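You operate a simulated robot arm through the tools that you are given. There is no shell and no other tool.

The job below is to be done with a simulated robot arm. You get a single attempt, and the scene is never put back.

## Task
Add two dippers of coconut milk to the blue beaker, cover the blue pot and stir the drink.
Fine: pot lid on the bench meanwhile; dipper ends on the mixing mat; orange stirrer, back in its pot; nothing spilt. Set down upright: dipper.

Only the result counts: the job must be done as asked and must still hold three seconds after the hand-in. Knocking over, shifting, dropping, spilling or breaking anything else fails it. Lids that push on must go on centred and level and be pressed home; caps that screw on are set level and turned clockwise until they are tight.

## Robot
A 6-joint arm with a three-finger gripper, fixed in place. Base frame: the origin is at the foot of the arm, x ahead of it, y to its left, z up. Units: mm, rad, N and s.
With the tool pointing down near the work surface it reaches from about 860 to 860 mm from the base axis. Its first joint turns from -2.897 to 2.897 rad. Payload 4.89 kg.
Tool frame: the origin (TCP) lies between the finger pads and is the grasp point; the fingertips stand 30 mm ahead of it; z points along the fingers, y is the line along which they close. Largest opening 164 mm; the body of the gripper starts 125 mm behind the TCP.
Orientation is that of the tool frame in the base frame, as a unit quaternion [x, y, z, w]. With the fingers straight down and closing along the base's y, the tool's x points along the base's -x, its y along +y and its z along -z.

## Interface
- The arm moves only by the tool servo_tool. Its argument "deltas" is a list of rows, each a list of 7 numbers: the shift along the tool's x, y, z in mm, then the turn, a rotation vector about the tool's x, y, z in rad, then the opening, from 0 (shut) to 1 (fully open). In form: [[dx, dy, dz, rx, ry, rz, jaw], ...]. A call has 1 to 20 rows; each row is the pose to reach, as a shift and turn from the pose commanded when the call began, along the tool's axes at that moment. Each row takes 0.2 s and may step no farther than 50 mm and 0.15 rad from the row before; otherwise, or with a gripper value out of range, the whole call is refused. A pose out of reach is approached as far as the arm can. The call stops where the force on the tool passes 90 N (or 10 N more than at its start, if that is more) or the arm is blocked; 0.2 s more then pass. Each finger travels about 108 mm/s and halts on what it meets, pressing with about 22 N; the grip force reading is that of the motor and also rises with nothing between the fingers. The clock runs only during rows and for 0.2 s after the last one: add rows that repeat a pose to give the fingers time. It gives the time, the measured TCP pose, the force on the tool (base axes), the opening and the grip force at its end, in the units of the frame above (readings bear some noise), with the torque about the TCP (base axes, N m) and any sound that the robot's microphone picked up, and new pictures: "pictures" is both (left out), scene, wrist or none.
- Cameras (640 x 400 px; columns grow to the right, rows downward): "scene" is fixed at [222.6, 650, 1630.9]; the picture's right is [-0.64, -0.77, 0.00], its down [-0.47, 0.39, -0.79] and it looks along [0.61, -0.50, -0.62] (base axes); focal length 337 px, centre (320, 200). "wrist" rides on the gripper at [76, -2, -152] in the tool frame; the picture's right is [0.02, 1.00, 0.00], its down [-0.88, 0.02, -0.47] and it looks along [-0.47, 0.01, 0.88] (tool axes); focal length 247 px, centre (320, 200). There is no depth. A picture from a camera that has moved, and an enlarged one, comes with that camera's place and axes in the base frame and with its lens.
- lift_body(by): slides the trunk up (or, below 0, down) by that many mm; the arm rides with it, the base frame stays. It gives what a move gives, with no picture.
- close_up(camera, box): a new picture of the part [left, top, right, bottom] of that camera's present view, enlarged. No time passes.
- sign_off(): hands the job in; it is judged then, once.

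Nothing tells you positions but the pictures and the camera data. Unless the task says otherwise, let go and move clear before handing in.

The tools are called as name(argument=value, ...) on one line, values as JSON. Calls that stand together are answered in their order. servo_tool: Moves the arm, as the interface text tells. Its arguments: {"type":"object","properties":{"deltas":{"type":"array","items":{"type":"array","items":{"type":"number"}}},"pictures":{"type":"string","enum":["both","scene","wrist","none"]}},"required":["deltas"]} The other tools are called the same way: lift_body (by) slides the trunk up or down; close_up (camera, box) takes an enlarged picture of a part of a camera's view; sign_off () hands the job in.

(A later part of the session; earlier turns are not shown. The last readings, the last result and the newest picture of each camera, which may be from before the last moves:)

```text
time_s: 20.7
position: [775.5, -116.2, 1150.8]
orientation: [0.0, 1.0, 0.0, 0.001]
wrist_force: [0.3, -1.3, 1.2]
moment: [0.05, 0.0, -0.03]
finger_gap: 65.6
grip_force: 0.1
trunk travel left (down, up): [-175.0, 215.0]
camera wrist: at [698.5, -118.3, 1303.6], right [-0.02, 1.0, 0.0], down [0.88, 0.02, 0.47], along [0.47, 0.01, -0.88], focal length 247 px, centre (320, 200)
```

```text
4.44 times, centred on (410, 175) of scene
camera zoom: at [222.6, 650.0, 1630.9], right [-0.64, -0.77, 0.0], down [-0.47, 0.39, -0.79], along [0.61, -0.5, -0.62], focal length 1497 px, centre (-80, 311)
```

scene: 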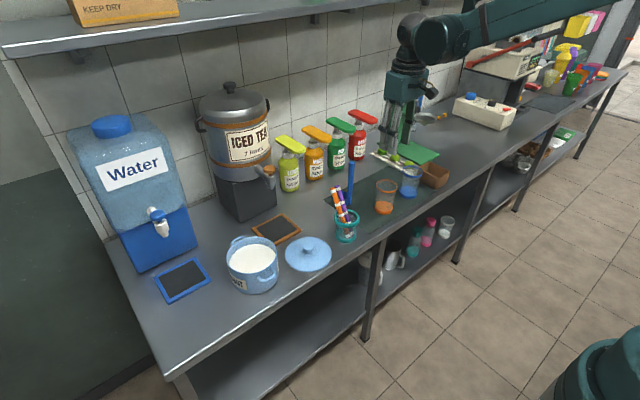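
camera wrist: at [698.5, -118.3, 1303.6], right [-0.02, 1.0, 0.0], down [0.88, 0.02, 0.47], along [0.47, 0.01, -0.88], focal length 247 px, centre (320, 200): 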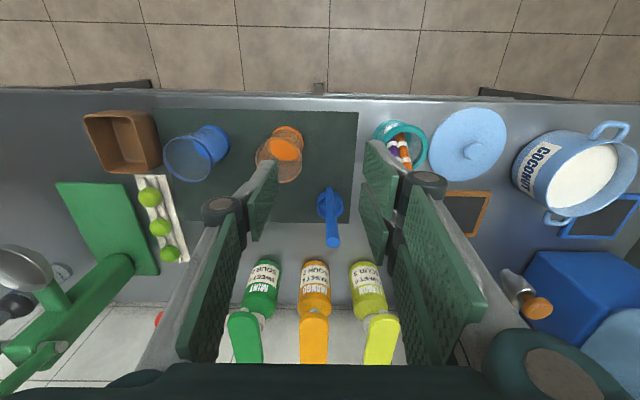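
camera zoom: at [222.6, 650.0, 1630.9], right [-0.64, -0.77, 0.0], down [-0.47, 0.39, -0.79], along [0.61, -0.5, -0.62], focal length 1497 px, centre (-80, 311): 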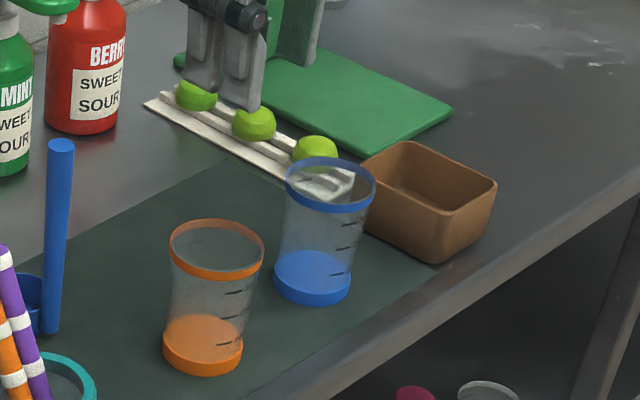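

The dipper's handle is vertical, about 21 mm thick, at (935,-93), with its top near z≈997. The cup is on the wall side of the handle. I want a horizontal tool with the camera on top, so I'll roll the wrist half a turn first.

servo_tool(deltas=[[0, 0, 0, 0, 0, 0.15, 0.4], [0, 0, 0, 0, 0, 0.3, 0.4], [0, 0, 0, 0, 0, 0.45, 0.4], [0, 0, 0, 0, 0, 0.6, 0.4], [0, 0, 0, 0, 0, 0.75, 0.4], [0, 0, 0, 0, 0, 0.9, 0.4], [0, 0, 0, 0, 0, 1.05, 0.4], [0, 0, 0, 0, 0, 1.2, 0.4], [0, 0, 0, 0, 0, 1.35, 0.4], [0, 0, 0, 0, 0, 1.5, 0.4], [0, 0, 0, 0, 0, 1.57, 0.4]])

```text
time_s: 23.1
position: [778.2, -115.2, 1150.2]
orientation: [0.708, 0.706, 0.002, 0.0]
wrist_force: [0.6, 0.3, 0.2]
moment: [-0.02, 0.0, -0.01]
finger_gap: 66.0
grip_force: 0.1
trunk travel left (down, up): [-175.0, 215.0]
camera wrist: at [775.1, -39.7, 1303.2], right [1.0, 0.02, 0.0], down [0.02, -0.88, 0.47], along [0.01, -0.47, -0.88], focal length 247 px, centre (320, 200)
```

scene: 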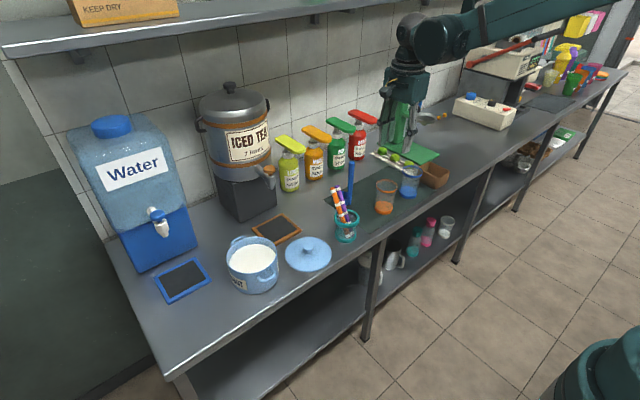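
wrist: 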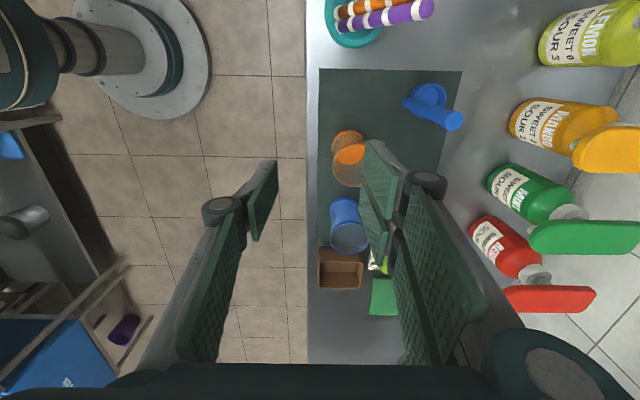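

The half-way roll worked. I'll continue to the full half turn.

servo_tool(deltas=[[0, 0, 0, 0, 0, 0.15, 0.4], [0, 0, 0, 0, 0, 0.3, 0.4], [0, 0, 0, 0, 0, 0.45, 0.4], [0, 0, 0, 0, 0, 0.6, 0.4], [0, 0, 0, 0, 0, 0.75, 0.4], [0, 0, 0, 0, 0, 0.9, 0.4], [0, 0, 0, 0, 0, 1.05, 0.4], [0, 0, 0, 0, 0, 1.2, 0.4], [0, 0, 0, 0, 0, 1.35, 0.4], [0, 0, 0, 0, 0, 1.5, 0.4], [0, 0, 0, 0, 0, 1.5716, 0.4]])

```text
time_s: 25.5
position: [777.7, -114.1, 1150.9]
orientation: [1.0, -0.002, 0.0, 0.0]
wrist_force: [-0.3, 0.8, 0.3]
moment: [-0.01, -0.01, 0.0]
finger_gap: 65.9
grip_force: 0.1
trunk travel left (down, up): [-175.0, 215.0]
camera wrist: at [852.7, -114.2, 1303.4], right [0.02, -1.0, 0.0], down [-0.88, -0.02, 0.47], along [-0.47, -0.01, -0.88], focal length 247 px, centre (320, 200)
```

scene: 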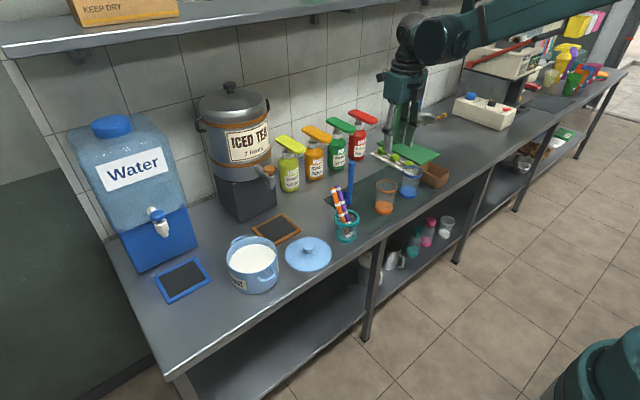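
wrist: 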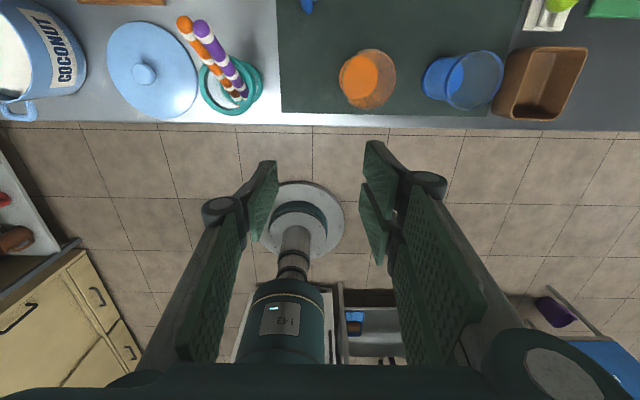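

That worked too. Next I'll pitch the tool up to horizontal, with the fingers pointing at the wall, while drawing back a little.

servo_tool(deltas=[[-10, 0, 0, 0, 0.15, 0, 0.4], [-20, 0, 0, 0, 0.3, 0, 0.4], [-30, 0, 0, 0, 0.45, 0, 0.4], [-40, 0, 0, 0, 0.6, 0, 0.4], [-50, 0, 0, 0, 0.75, 0, 0.4], [-60, 0, 0, 0, 0.9, 0, 0.4], [-70, 0, 0, 0, 1.05, 0, 0.4], [-70, 0, 0, 0, 1.2, 0, 0.4], [-70, 0, 0, 0, 1.35, 0, 0.4], [-70, 0, 0, 0, 1.5, 0, 0.4], [-70, 0, 0, 0, 1.5708, 0, 0.4], [-70, 0, 0, 0, 1.5708, 0, 0.4]])

```text
time_s: 28.1
position: [710.6, -115.5, 1160.7]
orientation: [0.708, 0.0, 0.706, 0.0]
wrist_force: [1.0, 0.9, -0.3]
moment: [-0.02, -0.03, 0.05]
finger_gap: 65.4
grip_force: 0.0
out of reach, approached as far as the arm can: row 11, 12
trunk travel left (down, up): [-175.0, 215.0]
camera wrist: at [557.3, -114.7, 1237.8], right [0.0, -1.0, 0.02], down [-0.48, -0.02, -0.88], along [0.88, -0.01, -0.48], focal length 247 px, centre (320, 200)
```

scene: 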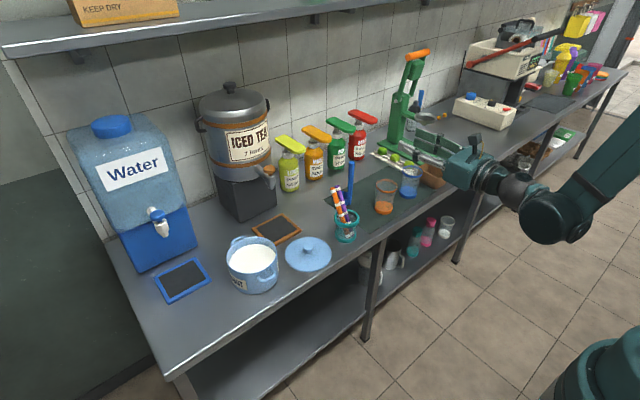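
wrist: 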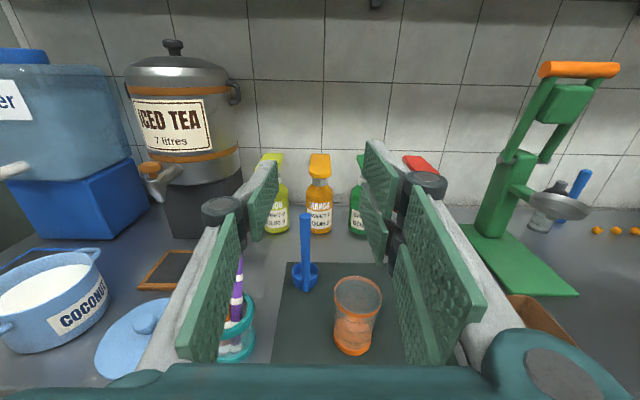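

The tool is horizontal and I have a clear view. Next I'll move in front of the dipper handle at gripping height, about 90 mm short of it.

servo_tool(deltas=[[0, 0, 30, 0, 0, 0, 0.3], [-20, -8, 60, 0, 0, 0, 0.3], [-55, -16, 80, 0, 0, 0, 0.3], [-95, -22, 90, 0, 0, 0, 0.3], [-130, -22, 110, 0, 0, 0, 0.3], [-130, -22, 110, 0, 0, 0, 0.3]])

```text
time_s: 29.5
position: [860.9, -105.3, 1094.9]
orientation: [0.707, 0.0, 0.707, 0.0]
wrist_force: [0.2, 1.0, -1.2]
moment: [-0.03, -0.04, 0.02]
finger_gap: 49.2
grip_force: 0.0
out of reach, approached as far as the arm can: row 3, 4, 5, 6
trunk travel left (down, up): [-175.0, 215.0]
camera wrist: at [707.5, -103.8, 1171.9], right [0.0, -1.0, 0.02], down [-0.47, -0.02, -0.88], along [0.88, -0.01, -0.47], focal length 247 px, centre (320, 200)
```

scene: 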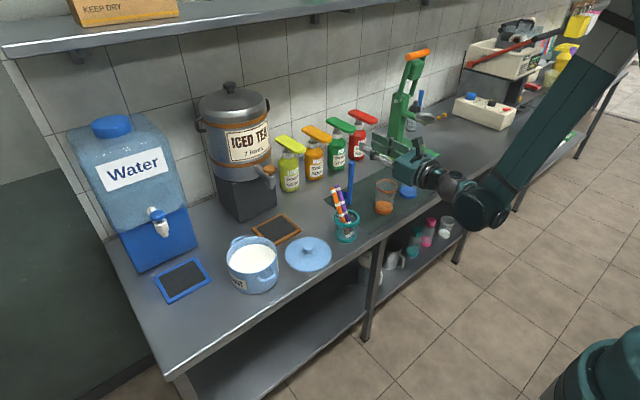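
wrist: 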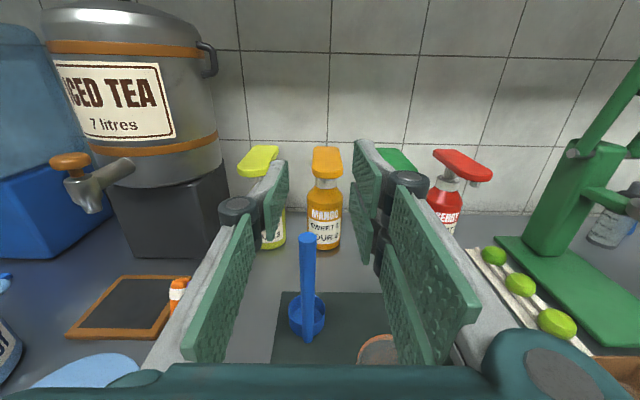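

At this height the horizontal pose hits a wrist limit. Lowering the trunk should flatten the forearm, so I'll raise the hand first and then slide the trunk down.

servo_tool(deltas=[[45, 0, 0, 0, 0, 0, 0.3], [90, 0, -10, 0, 0, 0, 0.3], [135, 0, -30, 0, 0, 0, 0.3], [165, 0, -60, 0, 0, 0, 0.3], [165, 0, -60, 0, 0, 0, 0.3]], pictures="none")

```text
time_s: 30.7
position: [801.8, -101.8, 1261.4]
orientation: [0.706, 0.001, 0.708, -0.001]
wrist_force: [-1.3, 0.3, 0.6]
moment: [-0.01, 0.07, -0.04]
finger_gap: 49.1
grip_force: 0.1
trunk travel left (down, up): [-175.0, 215.0]
```

lift_body(by=-170)

```text
time_s: 32.7
position: [801.6, -102.6, 1090.6]
orientation: [0.707, -0.001, 0.707, 0.001]
wrist_force: [0.1, 0.5, 0.2]
moment: [0.01, -0.02, -0.01]
finger_gap: 49.3
grip_force: 0.0
trunk travel left (down, up): [-5.0, 385.0]
```

servo_tool(deltas=[[-30, -9, 5, 0, 0, 0, 0.3], [-60, -9, 10, 0, 0, 0, 0.3], [-90, -9, 20, 0, 0, 0, 0.3], [-120, -9, 30, 0, 0, 0, 0.3], [-120, -9, 30, 0, 0, 0, 0.3]])

```text
time_s: 33.9
position: [832.2, -91.1, 970.1]
orientation: [0.707, 0.0, 0.708, 0.001]
wrist_force: [-0.8, -0.1, 0.2]
moment: [0.02, 0.09, 0.01]
finger_gap: 49.3
grip_force: 0.1
trunk travel left (down, up): [-5.0, 385.0]
camera wrist: at [679.1, -90.1, 1046.2], right [0.0, -1.0, 0.02], down [-0.47, -0.02, -0.88], along [0.88, -0.01, -0.47], focal length 247 px, centre (320, 200)
```

scene: 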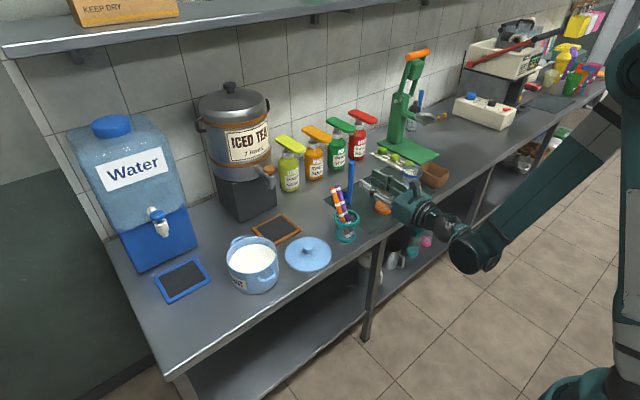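
wrist: 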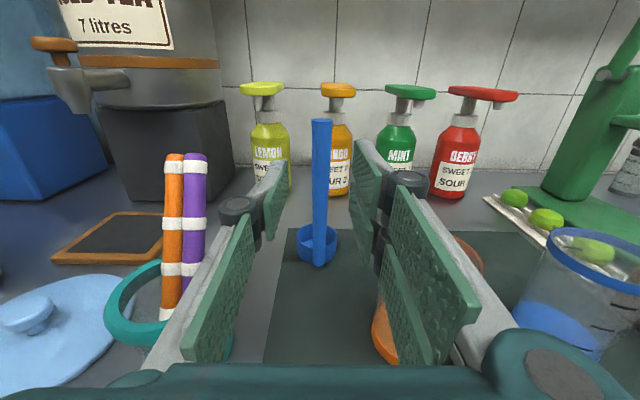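

The handle lines up with the gripper axis. I'll check with an enlarged view before moving in.

close_up(camera="wrist", box=[270, 100, 370, 280])

close_up(camera="scene", box=[310, 150, 450, 270])

```text
2.22 times, centred on (320, 190) of wrist
camera zoom: at [679.1, -90.1, 1046.2], right [0.0, -1.0, 0.02], down [-0.47, -0.02, -0.88], along [0.88, -0.01, -0.47], focal length 549 px, centre (320, 222)
```

zoom: 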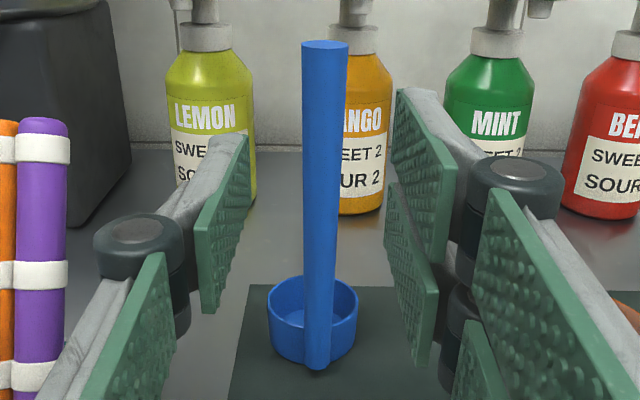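

```text
3.33 times, centred on (380, 210) of scene
camera zoom: at [222.6, 650.0, 1630.9], right [-0.64, -0.77, 0.0], down [-0.47, 0.39, -0.79], along [0.61, -0.5, -0.62], focal length 1123 px, centre (120, 167)
```

zoom: 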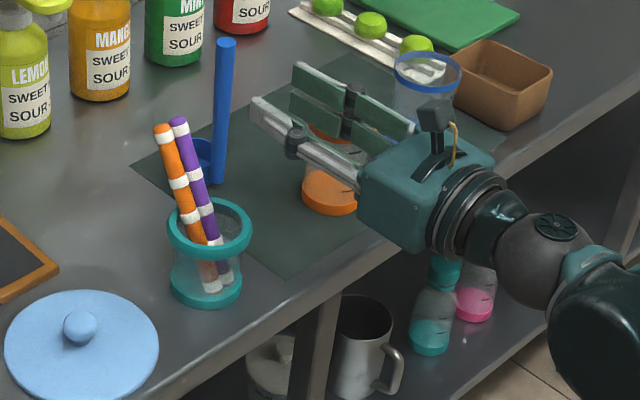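

Aligned. I'll advance 108 mm so that the handle lies between the pads.

servo_tool(deltas=[[0, 0, 25, 0, 0, 0, 0.3], [0, 0, 50, 0, 0, 0, 0.3], [0, 0, 75, 0, 0, 0, 0.3], [0, 0, 95, 0, 0, 0, 0.3], [0, 0, 108, 0, 0, 0, 0.3], [0, 0, 108, 0, 0, 0, 0.3]])

close_up(camera="wrist", box=[240, 120, 400, 280])

close_up(camera="scene", box=[310, 150, 450, 270])

```text
time_s: 35.3
position: [939.2, -93.1, 969.8]
orientation: [0.706, 0.0, 0.708, 0.001]
wrist_force: [-0.3, 0.3, -0.5]
moment: [0.0, -0.03, 0.03]
finger_gap: 49.4
grip_force: 0.1
trunk travel left (down, up): [-5.0, 385.0]
camera wrist: at [786.7, -91.4, 1046.2], right [0.0, -1.0, 0.02], down [-0.47, -0.02, -0.88], along [0.88, -0.01, -0.47], focal length 247 px, centre (320, 200)
```

scene: 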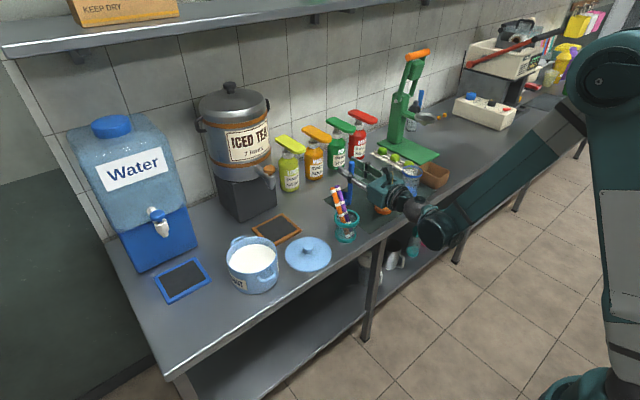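
wrist: 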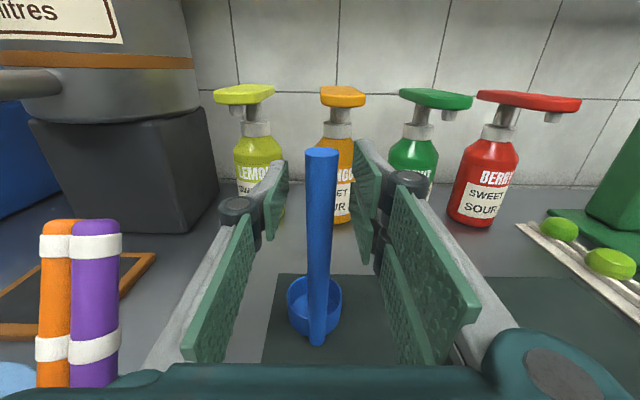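

```text
2.50 times, centred on (320, 200) of wrist
camera zoom: at [786.7, -91.4, 1046.2], right [0.0, -1.0, 0.02], down [-0.47, -0.02, -0.88], along [0.88, -0.01, -0.47], focal length 617 px, centre (320, 200)
```

zoom: 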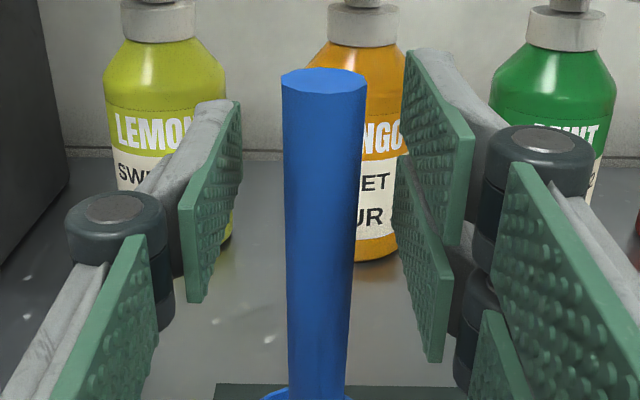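

```text
3.33 times, centred on (380, 210) of scene
camera zoom: at [222.6, 650.0, 1630.9], right [-0.64, -0.77, 0.0], down [-0.47, 0.39, -0.79], along [0.61, -0.5, -0.62], focal length 1123 px, centre (120, 167)
```

zoom: 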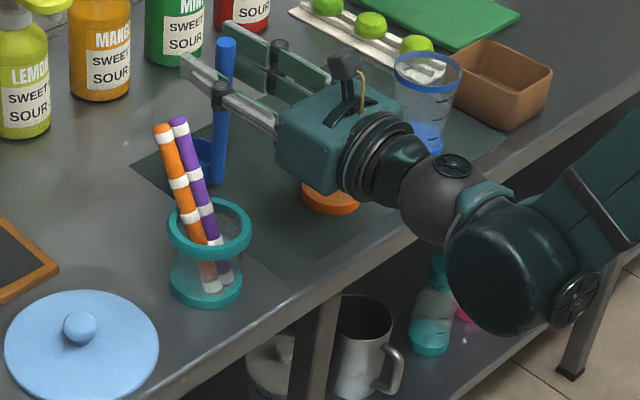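

The handle sits well between the pads, so I'll close gently.

servo_tool(deltas=[[0, 0, 0, 0, 0, 0, 0.22], [0, 0, 0, 0, 0, 0, 0.17], [0, 0, 0, 0, 0, 0, 0.15], [0, 0, 0, 0, 0, 0, 0.13], [0, 0, 0, 0, 0, 0, 0.1], [0, 0, 0, 0, 0, 0, 0.0], [0, 0, 0, 0, 0, 0, 0.0]])

close_up(camera="wrist", box=[240, 120, 400, 360])

close_up(camera="scene", box=[310, 150, 450, 270])

```text
time_s: 36.9
position: [940.1, -92.1, 971.4]
orientation: [0.706, 0.0, 0.708, 0.0]
wrist_force: [1.3, 0.4, 0.5]
moment: [-0.05, -0.02, 0.0]
finger_gap: 17.0
grip_force: 22.0
trunk travel left (down, up): [-5.0, 385.0]
camera wrist: at [786.6, -91.5, 1046.1], right [0.0, -1.0, 0.02], down [-0.47, -0.02, -0.88], along [0.88, -0.01, -0.47], focal length 247 px, centre (320, 200)
```

scene: 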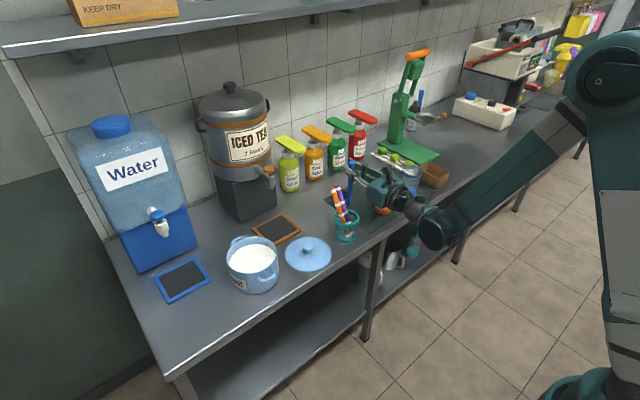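
wrist: 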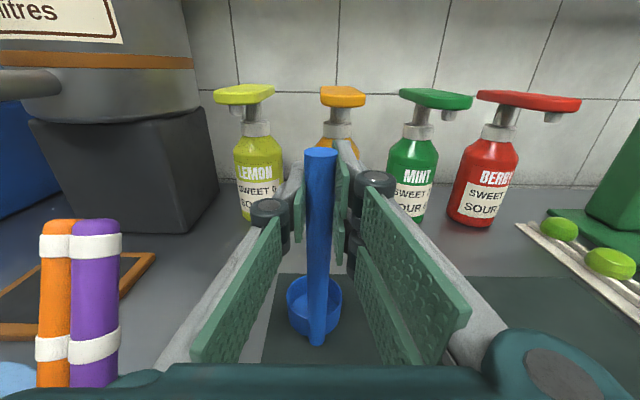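

```text
1.67 times, centred on (320, 240) of wrist
camera zoom: at [786.6, -91.5, 1046.1], right [0.0, -1.0, 0.02], down [-0.47, -0.02, -0.88], along [0.88, -0.01, -0.47], focal length 412 px, centre (320, 133)
```

zoom: 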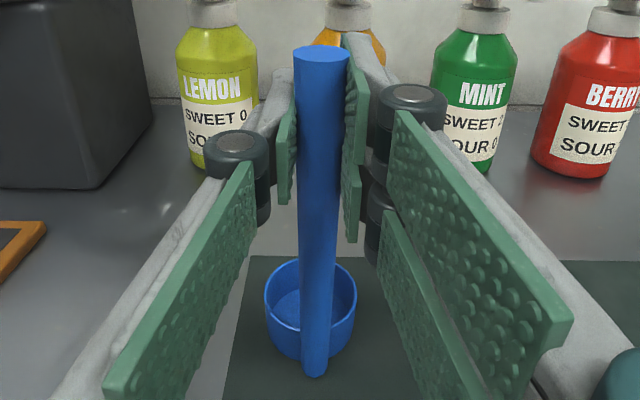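

```text
3.33 times, centred on (380, 210) of scene
camera zoom: at [222.6, 650.0, 1630.9], right [-0.64, -0.77, 0.0], down [-0.47, 0.39, -0.79], along [0.61, -0.5, -0.62], focal length 1123 px, centre (120, 167)
```

zoom: 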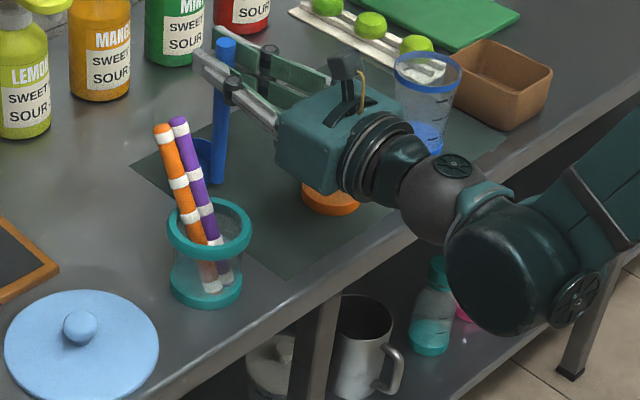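

The grip is firm at a 17 mm gap. I'll lift straight up a little and check that the dipper hangs plumb.

servo_tool(deltas=[[5, 0, 0, 0, 0, 0, 0], [15, 0, 0, 0, 0, 0, 0], [30, 0, 0, 0, 0, 0, 0], [50, 0, 0, 0, 0, 0, 0], [50, 0, 0, 0, 0, 0, 0]])

close_up(camera="wrist", box=[240, 120, 400, 360])

close_up(camera="scene", box=[310, 130, 450, 250])

```text
time_s: 38.1
position: [939.7, -94.3, 1020.0]
orientation: [0.706, 0.001, 0.708, 0.0]
wrist_force: [0.1, 0.5, -1.5]
moment: [0.01, -0.01, 0.01]
finger_gap: 16.6
grip_force: 21.6
trunk travel left (down, up): [-5.0, 385.0]
camera wrist: at [786.4, -92.3, 1096.3], right [0.0, -1.0, 0.02], down [-0.47, -0.02, -0.88], along [0.88, -0.01, -0.47], focal length 247 px, centre (320, 200)
```

scene: 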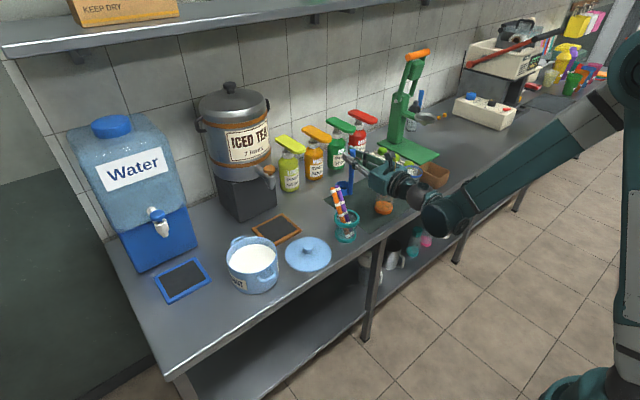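
wrist: 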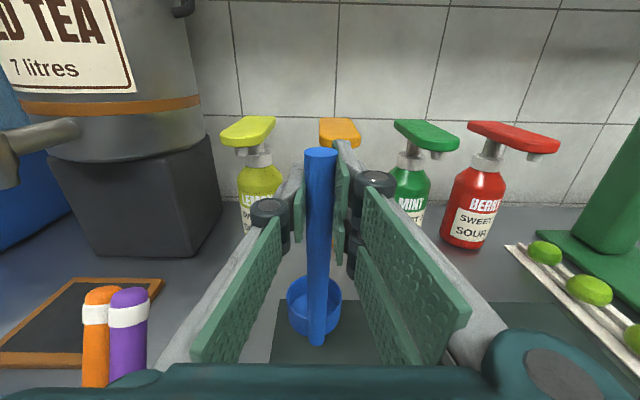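

```text
1.67 times, centred on (320, 240) of wrist
camera zoom: at [786.4, -92.3, 1096.3], right [0.0, -1.0, 0.02], down [-0.47, -0.02, -0.88], along [0.88, -0.01, -0.47], focal length 412 px, centre (320, 133)
```

zoom: 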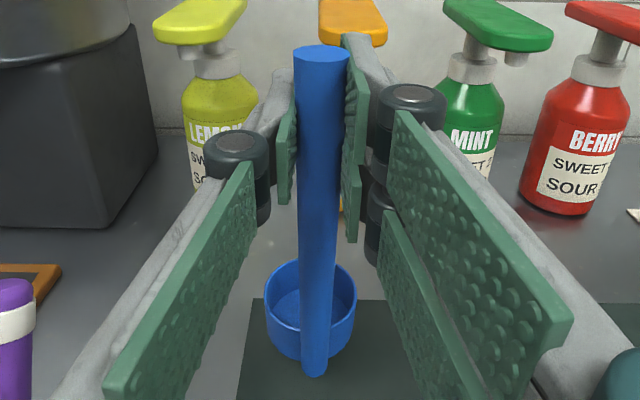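

```text
3.33 times, centred on (380, 190) of scene
camera zoom: at [222.6, 650.0, 1630.9], right [-0.64, -0.77, 0.0], down [-0.47, 0.39, -0.79], along [0.61, -0.5, -0.62], focal length 1123 px, centre (120, 233)
```

zoom: 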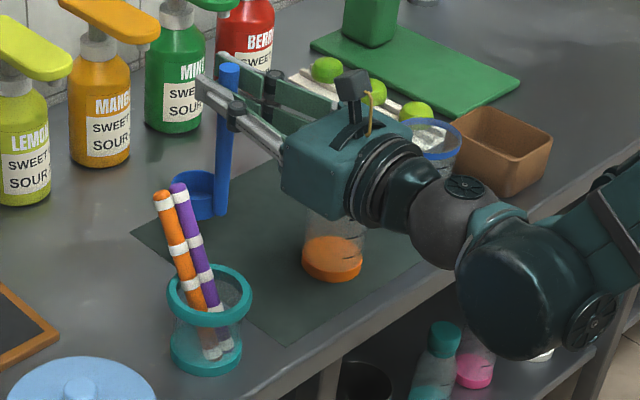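

The dipper is held straight. I re-triangulated the mat and now put it at z≈808, so the dipper's bottom is about 162 mm below the TCP. Next I'll raise it clear of the stirrers and carry it over to the pot.

servo_tool(deltas=[[40, 0, 0, 0, 0, 0, 0], [80, 0, 0, 0, 0, 0, 0], [120, 0, -10, 0, 0, 0, 0], [160, 0, -20, 0, 0, 0, 0], [160, -20, -55, 0, 0, 0, 0], [160, -50, -90, 0, 0, 0, 0], [160, -95, -100, 0, 0, 0, 0], [160, -140, -100, 0, 0, 0, 0], [160, -185, -100, 0, 0, 0, 0], [160, -230, -100, 0, 0, 0, 0], [160, -275, -100, 0, 0, 0, 0], [160, -320, -100, 0, 0, 0, 0], [160, -365, -100, 0, 0, 0, 0], [160, -410, -100, 0, 0, 0, 0], [160, -445, -100, 0, 0, 0, 0], [160, -462, -100, 0, 0, 0, 0], [160, -462, -100, 0, 0, 0, 0]])

close_up(camera="wrist", box=[220, 160, 420, 400])

close_up(camera="scene", box=[180, 150, 340, 310])

```text
time_s: 41.7
position: [841.6, 367.3, 1182.5]
orientation: [0.707, -0.001, 0.707, 0.001]
wrist_force: [0.6, -0.5, -1.3]
moment: [-0.02, 0.06, 0.03]
finger_gap: 16.9
grip_force: 22.0
trunk travel left (down, up): [-5.0, 385.0]
camera wrist: at [688.1, 368.6, 1258.6], right [0.0, -1.0, 0.02], down [-0.47, -0.02, -0.88], along [0.88, -0.01, -0.47], focal length 247 px, centre (320, 200)
```

scene: 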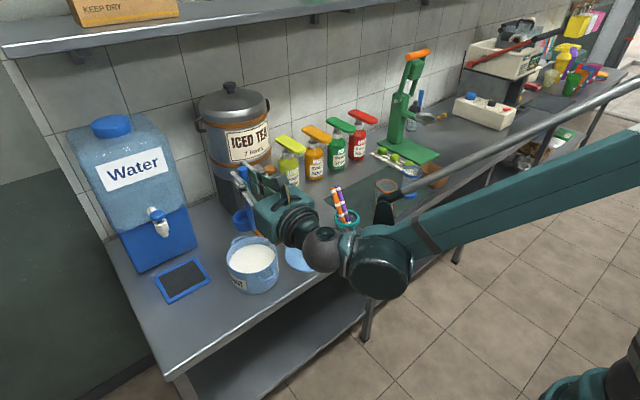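
wrist: 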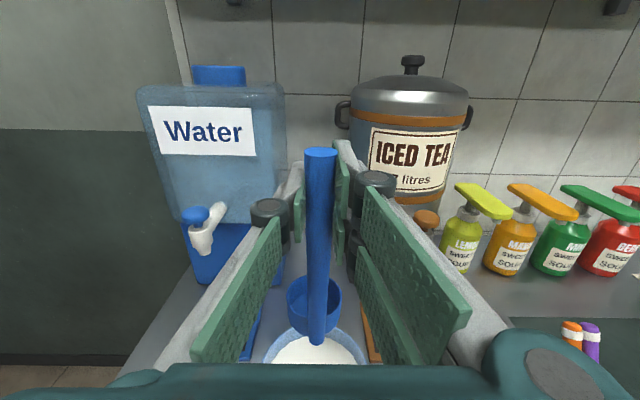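

```text
1.67 times, centred on (320, 280) of wrist
camera zoom: at [688.1, 368.6, 1258.6], right [0.0, -1.0, 0.02], down [-0.47, -0.02, -0.88], along [0.88, -0.01, -0.47], focal length 412 px, centre (320, 67)
```

zoom: 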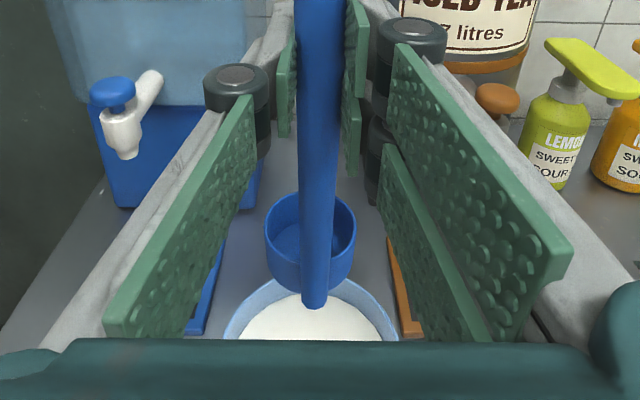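

```text
2.50 times, centred on (260, 230) of scene
camera zoom: at [222.6, 650.0, 1630.9], right [-0.64, -0.77, 0.0], down [-0.47, 0.39, -0.79], along [0.61, -0.5, -0.62], focal length 842 px, centre (470, 125)
```

zoom: 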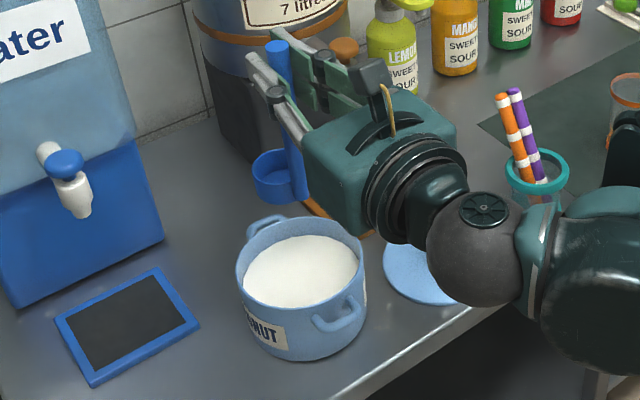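

The cup hangs plumb above the pot. I'll lower it to just above the rim and check the centring.

servo_tool(deltas=[[-30, 0, -2, 0, 0, 0, 0], [-60, 0, -3, 0, 0, 0, 0], [-85, 0, -3, 0, 0, 0, 0], [-95, 0, -3, 0, 0, 0, 0], [-95, 0, -3, 0, 0, 0, 0]])

close_up(camera="wrist", box=[220, 200, 420, 400])

close_up(camera="scene", box=[210, 190, 310, 300])

```text
time_s: 42.9
position: [837.9, 365.8, 1084.9]
orientation: [0.707, -0.001, 0.708, 0.001]
wrist_force: [-0.5, -0.2, -0.9]
moment: [-0.01, 0.04, -0.01]
finger_gap: 16.9
grip_force: 21.7
trunk travel left (down, up): [-5.0, 385.0]
camera wrist: at [684.5, 368.4, 1161.6], right [0.0, -1.0, 0.02], down [-0.47, -0.02, -0.88], along [0.88, -0.01, -0.47], focal length 247 px, centre (320, 200)
```

scene: 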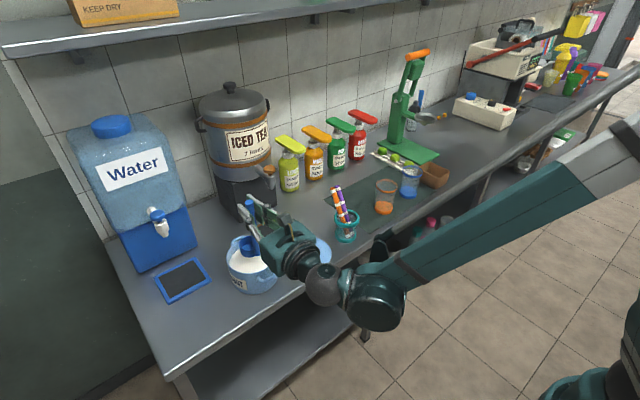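
wrist: 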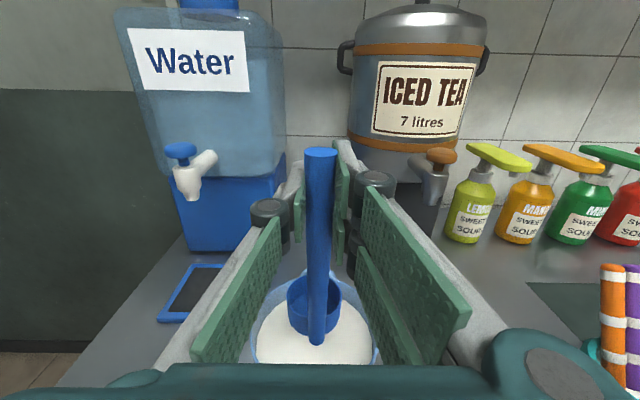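

```text
2.00 times, centred on (320, 300) of wrist
camera zoom: at [684.5, 368.4, 1161.6], right [0.0, -1.0, 0.02], down [-0.47, -0.02, -0.88], along [0.88, -0.01, -0.47], focal length 494 px, centre (320, 0)
```

zoom: 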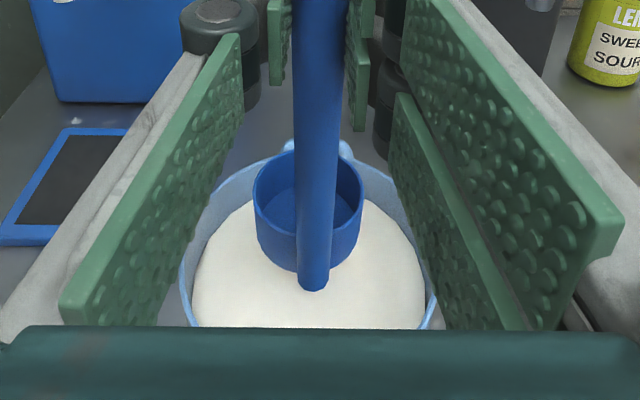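

```text
3.64 times, centred on (260, 245) of scene
camera zoom: at [222.6, 650.0, 1630.9], right [-0.64, -0.77, 0.0], down [-0.47, 0.39, -0.79], along [0.61, -0.5, -0.62], focal length 1225 px, centre (538, 36)
```

zoom: 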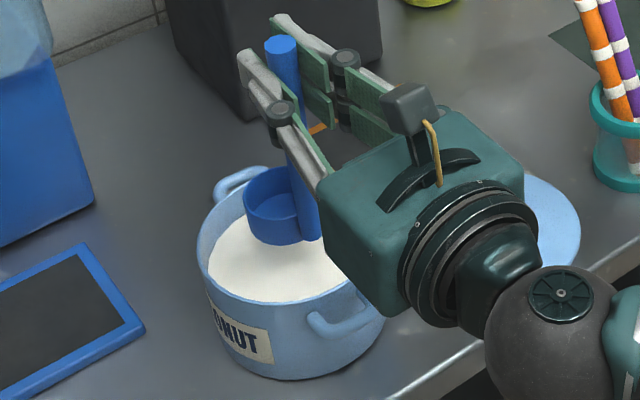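

The cup is centred over the milk. I'll dip straight down until its rim is below the surface, hold, and look.

servo_tool(deltas=[[-15, 0, 0, 0, 0, 0, 0], [-30, 0, 0, 0, 0, 0, 0], [-45, 0, 0, 0, 0, 0, 0], [-55, 0, 0, 0, 0, 0, 0], [-65, 0, 0, 0, 0, 0, 0], [-74, 0, 0, 0, 0, 0, 0], [-80, 0, 0, 0, 0, 0, 0], [-80, 0, 0, 0, 0, 0, 0], [-80, 0, 0, 0, 0, 0, 0], [-80, 0, 0, 0, 0, 0, 0]])

close_up(camera="wrist", box=[220, 200, 420, 400])

close_up(camera="scene", box=[210, 190, 310, 300])

```text
time_s: 45.1
position: [838.3, 367.9, 1006.4]
orientation: [0.707, 0.0, 0.708, 0.0]
wrist_force: [0.2, 0.6, -1.5]
moment: [-0.04, -0.01, 0.01]
finger_gap: 16.7
grip_force: 21.6
trunk travel left (down, up): [-5.0, 385.0]
camera wrist: at [684.4, 369.2, 1082.4], right [0.0, -1.0, 0.02], down [-0.47, -0.02, -0.88], along [0.88, -0.01, -0.47], focal length 247 px, centre (320, 200)
```

scene: 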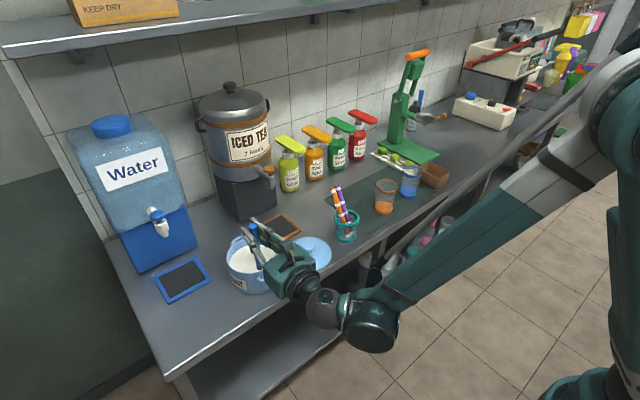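
wrist: 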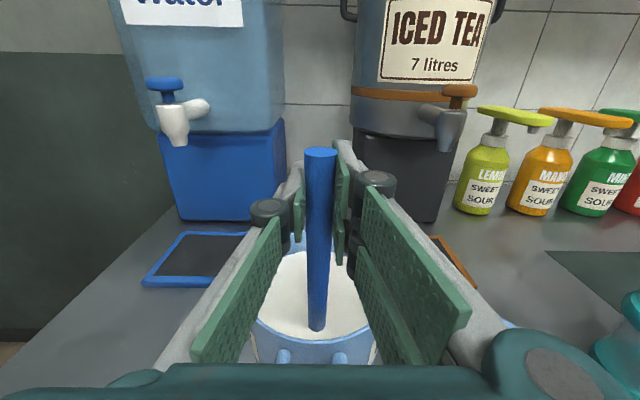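

```text
2.00 times, centred on (320, 300) of wrist
camera zoom: at [684.4, 369.2, 1082.4], right [0.0, -1.0, 0.02], down [-0.47, -0.02, -0.88], along [0.88, -0.01, -0.47], focal length 494 px, centre (320, 0)
```

zoom: 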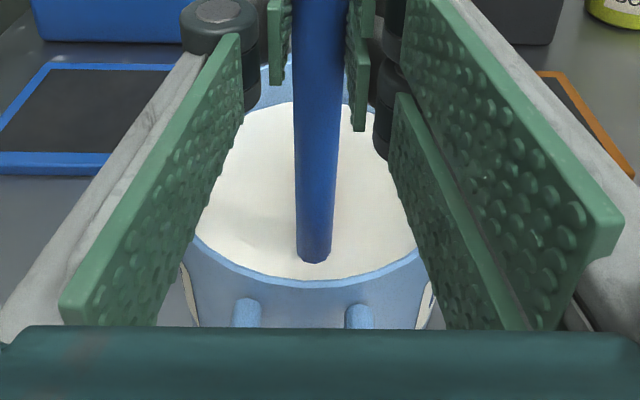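

```text
3.64 times, centred on (260, 245) of scene
camera zoom: at [222.6, 650.0, 1630.9], right [-0.64, -0.77, 0.0], down [-0.47, 0.39, -0.79], along [0.61, -0.5, -0.62], focal length 1225 px, centre (538, 36)
```

zoom: 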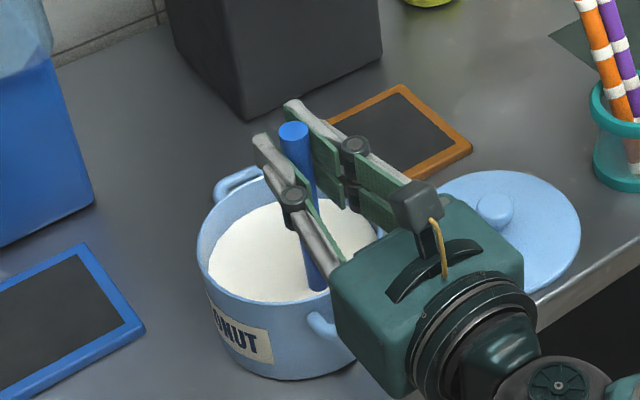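

The cup is under but perhaps only just. I'll go about 12 mm deeper, wait, then raise it slowly and level.

servo_tool(deltas=[[-6, 0, 0, 0, 0, 0, 0], [-12, 0, 0, 0, 0, 0, 0], [-12, 0, 0, 0, 0, 0, 0], [-12, 0, 0, 0, 0, 0, 0], [-12, 0, 0, 0, 0, 0, 0], [-7, 0, 0, 0, 0, 0, 0], [-2, 0, 0, 0, 0, 0, 0], [3, 0, 0, 0, 0, 0, 0], [8, 0, 0, 0, 0, 0, 0], [13, 0, 0, 0, 0, 0, 0], [18, 0, 0, 0, 0, 0, 0], [23, 0, 0, 0, 0, 0, 0], [28, 0, 0, 0, 0, 0, 0], [33, 0, 0, 0, 0, 0, 0], [38, 0, 0, 0, 0, 0, 0], [43, 0, 0, 0, 0, 0, 0], [43, 0, 0, 0, 0, 0, 0], [43, 0, 0, 0, 0, 0, 0], [43, 0, 0, 0, 0, 0, 0], [43, 0, 0, 0, 0, 0, 0]])

close_up(camera="wrist", box=[220, 200, 420, 400])

close_up(camera="scene", box=[210, 190, 310, 300])

```text
time_s: 49.3
position: [837.3, 368.6, 1047.9]
orientation: [0.707, -0.001, 0.707, 0.001]
wrist_force: [-0.6, 0.1, -2.6]
moment: [0.01, 0.03, -0.03]
finger_gap: 16.9
grip_force: 21.5
trunk travel left (down, up): [-5.0, 385.0]
camera wrist: at [684.3, 369.5, 1124.8], right [0.0, -1.0, 0.02], down [-0.47, -0.02, -0.88], along [0.88, -0.01, -0.47], focal length 247 px, centre (320, 200)
```

scene: 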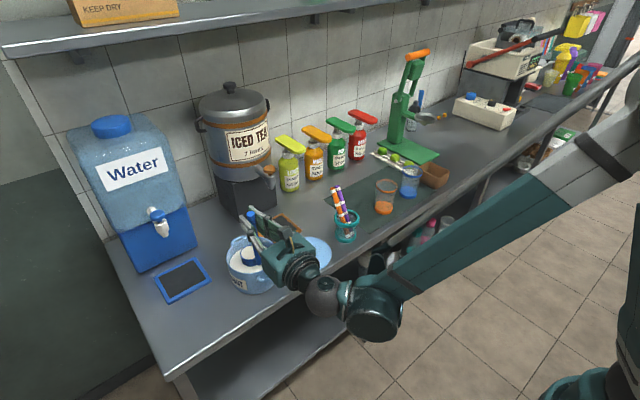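
wrist: 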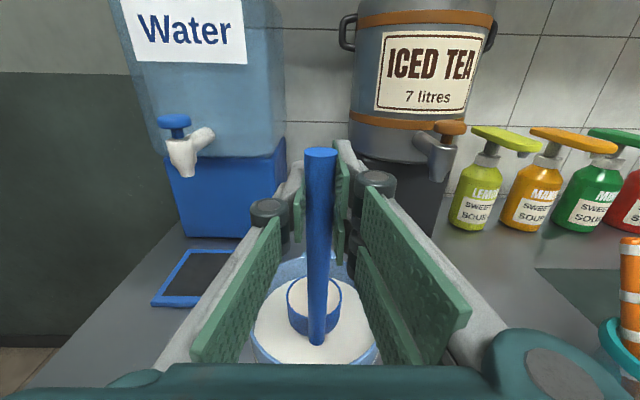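

```text
2.00 times, centred on (320, 300) of wrist
camera zoom: at [684.3, 369.5, 1124.8], right [0.0, -1.0, 0.02], down [-0.47, -0.02, -0.88], along [0.88, -0.01, -0.47], focal length 494 px, centre (320, 0)
```

zoom: 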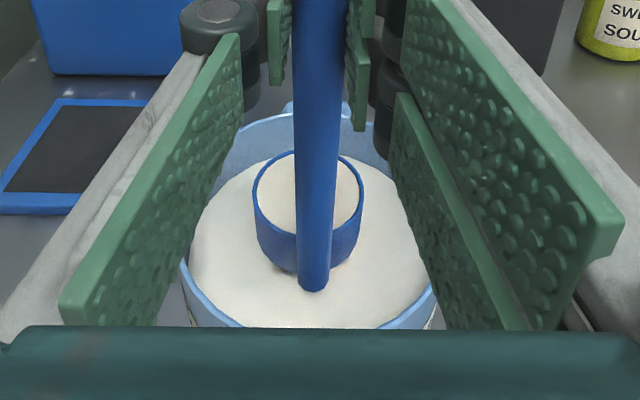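

```text
3.64 times, centred on (260, 245) of scene
camera zoom: at [222.6, 650.0, 1630.9], right [-0.64, -0.77, 0.0], down [-0.47, 0.39, -0.79], along [0.61, -0.5, -0.62], focal length 1225 px, centre (538, 36)
```

zoom: 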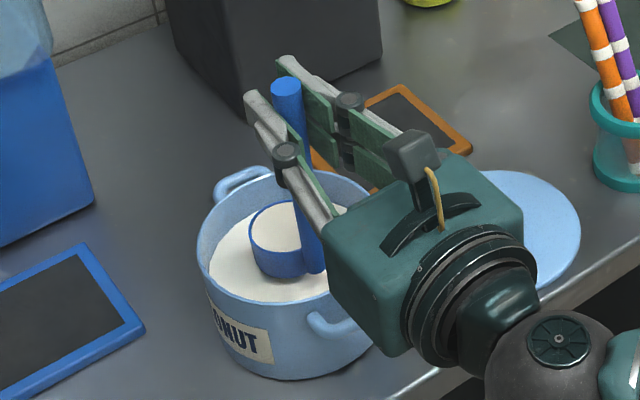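

The cup is full of milk. I'll raise it slowly and level, then begin carrying it towards the blue beaker.

servo_tool(deltas=[[5, 0, 0, 0, 0, 0, 0], [15, 0, 0, 0, 0, 0, 0], [30, 0, 0, 0, 0, 0, 0], [50, 0, 0, 0, 0, 0, 0], [70, 0, 0, 0, 0, 0, 0], [90, 0, 0, 0, 0, 0, 0], [110, 0, 0, 0, 0, 0, 0], [125, 3, 0, 0, 0, 0, 0], [132, 10, 0, 0, 0, 0, 0], [135, 20, 0, 0, 0, 0, 0], [135, 35, -2, 0, 0, 0, 0], [135, 55, -4, 0, 0, 0, 0], [135, 78, -6, 0, 0, 0, 0], [135, 103, -8, 0, 0, 0, 0], [135, 130, -10, 0, 0, 0, 0], [135, 157, -12, 0, 0, 0, 0], [135, 184, -14, 0, 0, 0, 0], [135, 208, -16, 0, 0, 0, 0], [135, 226, -17, 0, 0, 0, 0], [135, 236, -17, 0, 0, 0, 0]])

close_up(camera="wrist", box=[220, 200, 420, 400])

```text
time_s: 53.5
position: [821.0, 133.6, 1183.9]
orientation: [0.706, 0.0, 0.708, 0.0]
wrist_force: [0.3, 0.1, -2.6]
moment: [-0.04, 0.06, -0.04]
finger_gap: 16.9
grip_force: 21.5
trunk travel left (down, up): [-5.0, 385.0]
camera wrist: at [667.0, 134.1, 1259.3], right [0.0, -1.0, 0.02], down [-0.47, -0.02, -0.88], along [0.88, -0.01, -0.47], focal length 247 px, centre (320, 200)
```

scene: 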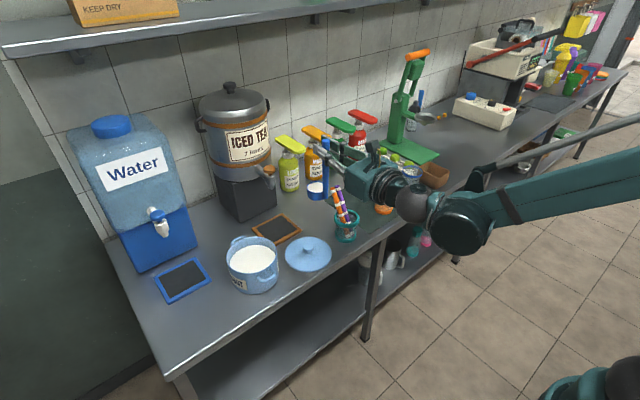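
wrist: 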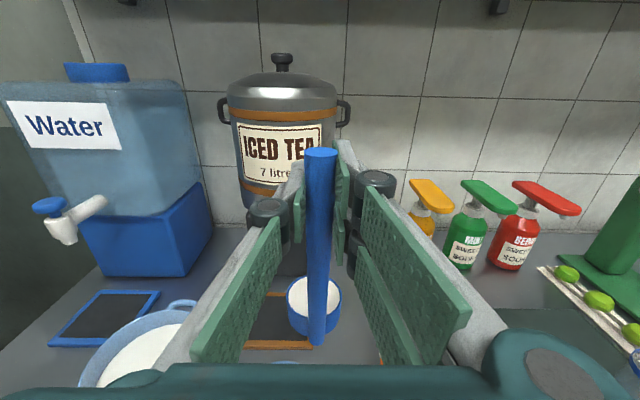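

```text
2.00 times, centred on (320, 300) of wrist
camera zoom: at [667.0, 134.1, 1259.3], right [0.0, -1.0, 0.02], down [-0.47, -0.02, -0.88], along [0.88, -0.01, -0.47], focal length 494 px, centre (320, 0)
```

zoom: 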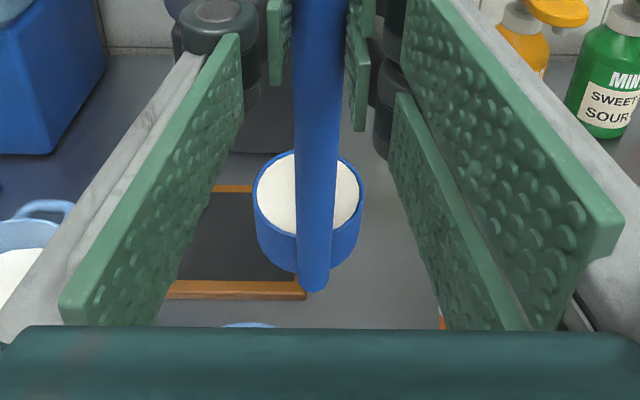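

The milk carries fine with no drips. I'll continue to a hover point above the blue beaker.

servo_tool(deltas=[[0, 8, 0, 0, 0, 0, 0], [0, 20, 0, 0, 0, 0, 0], [0, 36, 0, 0, 0, 0, 0], [0, 58, 0, 0, 0, 0, 0], [0, 84, 0, 0, 0, 0, 0], [0, 112, 0, 0, 0, 0, 0], [0, 142, 0, 0, 0, 0, 0], [0, 173, 0, 0, 0, 0, 0], [0, 205, 0, 0, 0, 0, 0], [0, 237, 0, 0, 0, 0, 0], [0, 269, -3, 0, 0, 0, 0], [0, 300, -5, 0, 0, 0, 0], [0, 330, -7, 0, 0, 0, 0], [0, 360, -9, 0, 0, 0, 0], [0, 389, -11, 0, 0, 0, 0], [0, 417, -13, 0, 0, 0, 0], [0, 443, -15, 0, 0, 0, 0], [0, 467, -16, 0, 0, 0, 0], [0, 488, -16, 0, 0, 0, 0], [0, 500, -16, 0, 0, 0, 0]])

close_up(camera="wrist", box=[220, 200, 420, 400])

close_up(camera="scene", box=[340, 110, 480, 230])

```text
time_s: 57.7
position: [802.9, -367.5, 1183.6]
orientation: [0.706, -0.001, 0.708, 0.001]
wrist_force: [-0.2, 0.6, -1.5]
moment: [0.0, 0.1, -0.12]
finger_gap: 17.2
grip_force: 22.4
trunk travel left (down, up): [-5.0, 385.0]
camera wrist: at [650.4, -365.7, 1260.1], right [0.0, -1.0, 0.02], down [-0.47, -0.02, -0.88], along [0.88, -0.01, -0.47], focal length 247 px, centre (320, 200)
```

scene: 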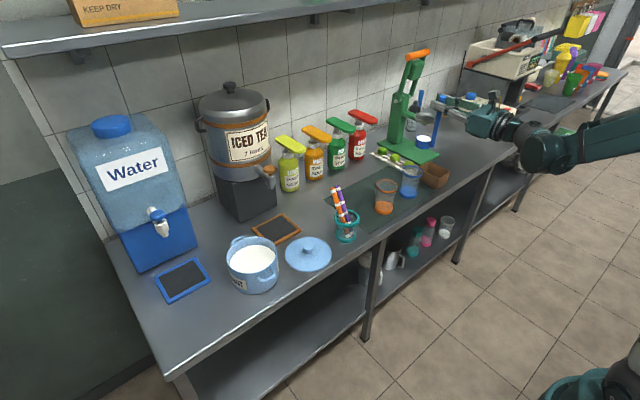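
wrist: 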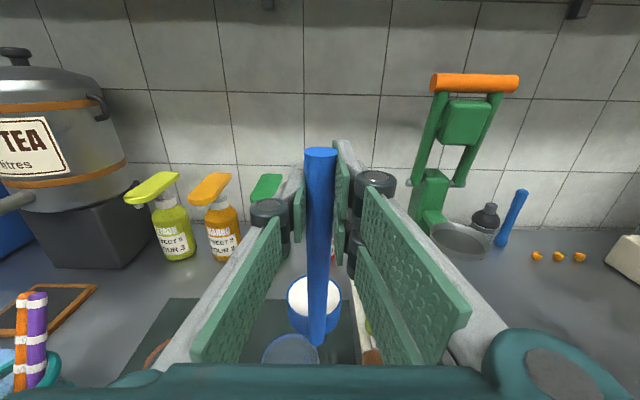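

```text
2.00 times, centred on (320, 300) of wrist
camera zoom: at [650.4, -365.7, 1260.1], right [0.0, -1.0, 0.02], down [-0.47, -0.02, -0.88], along [0.88, -0.01, -0.47], focal length 494 px, centre (320, 0)
```

zoom: 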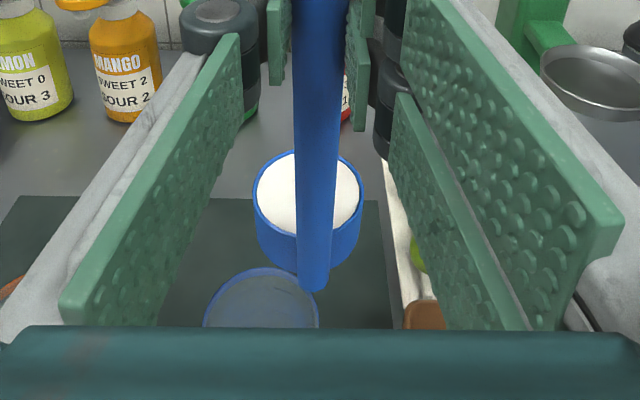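

```text
3.33 times, centred on (410, 170) of scene
camera zoom: at [222.6, 650.0, 1630.9], right [-0.64, -0.77, 0.0], down [-0.47, 0.39, -0.79], along [0.61, -0.5, -0.62], focal length 1123 px, centre (20, 300)
```

zoom: 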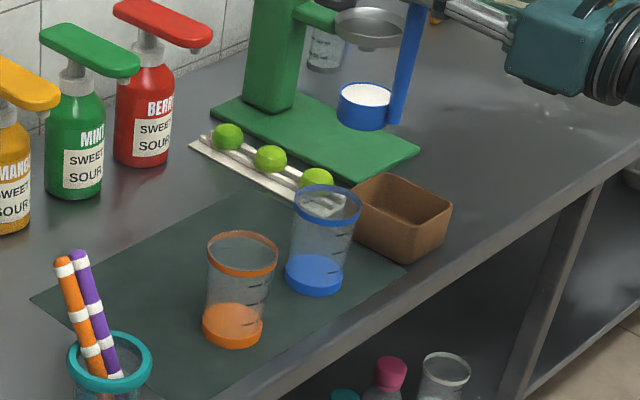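

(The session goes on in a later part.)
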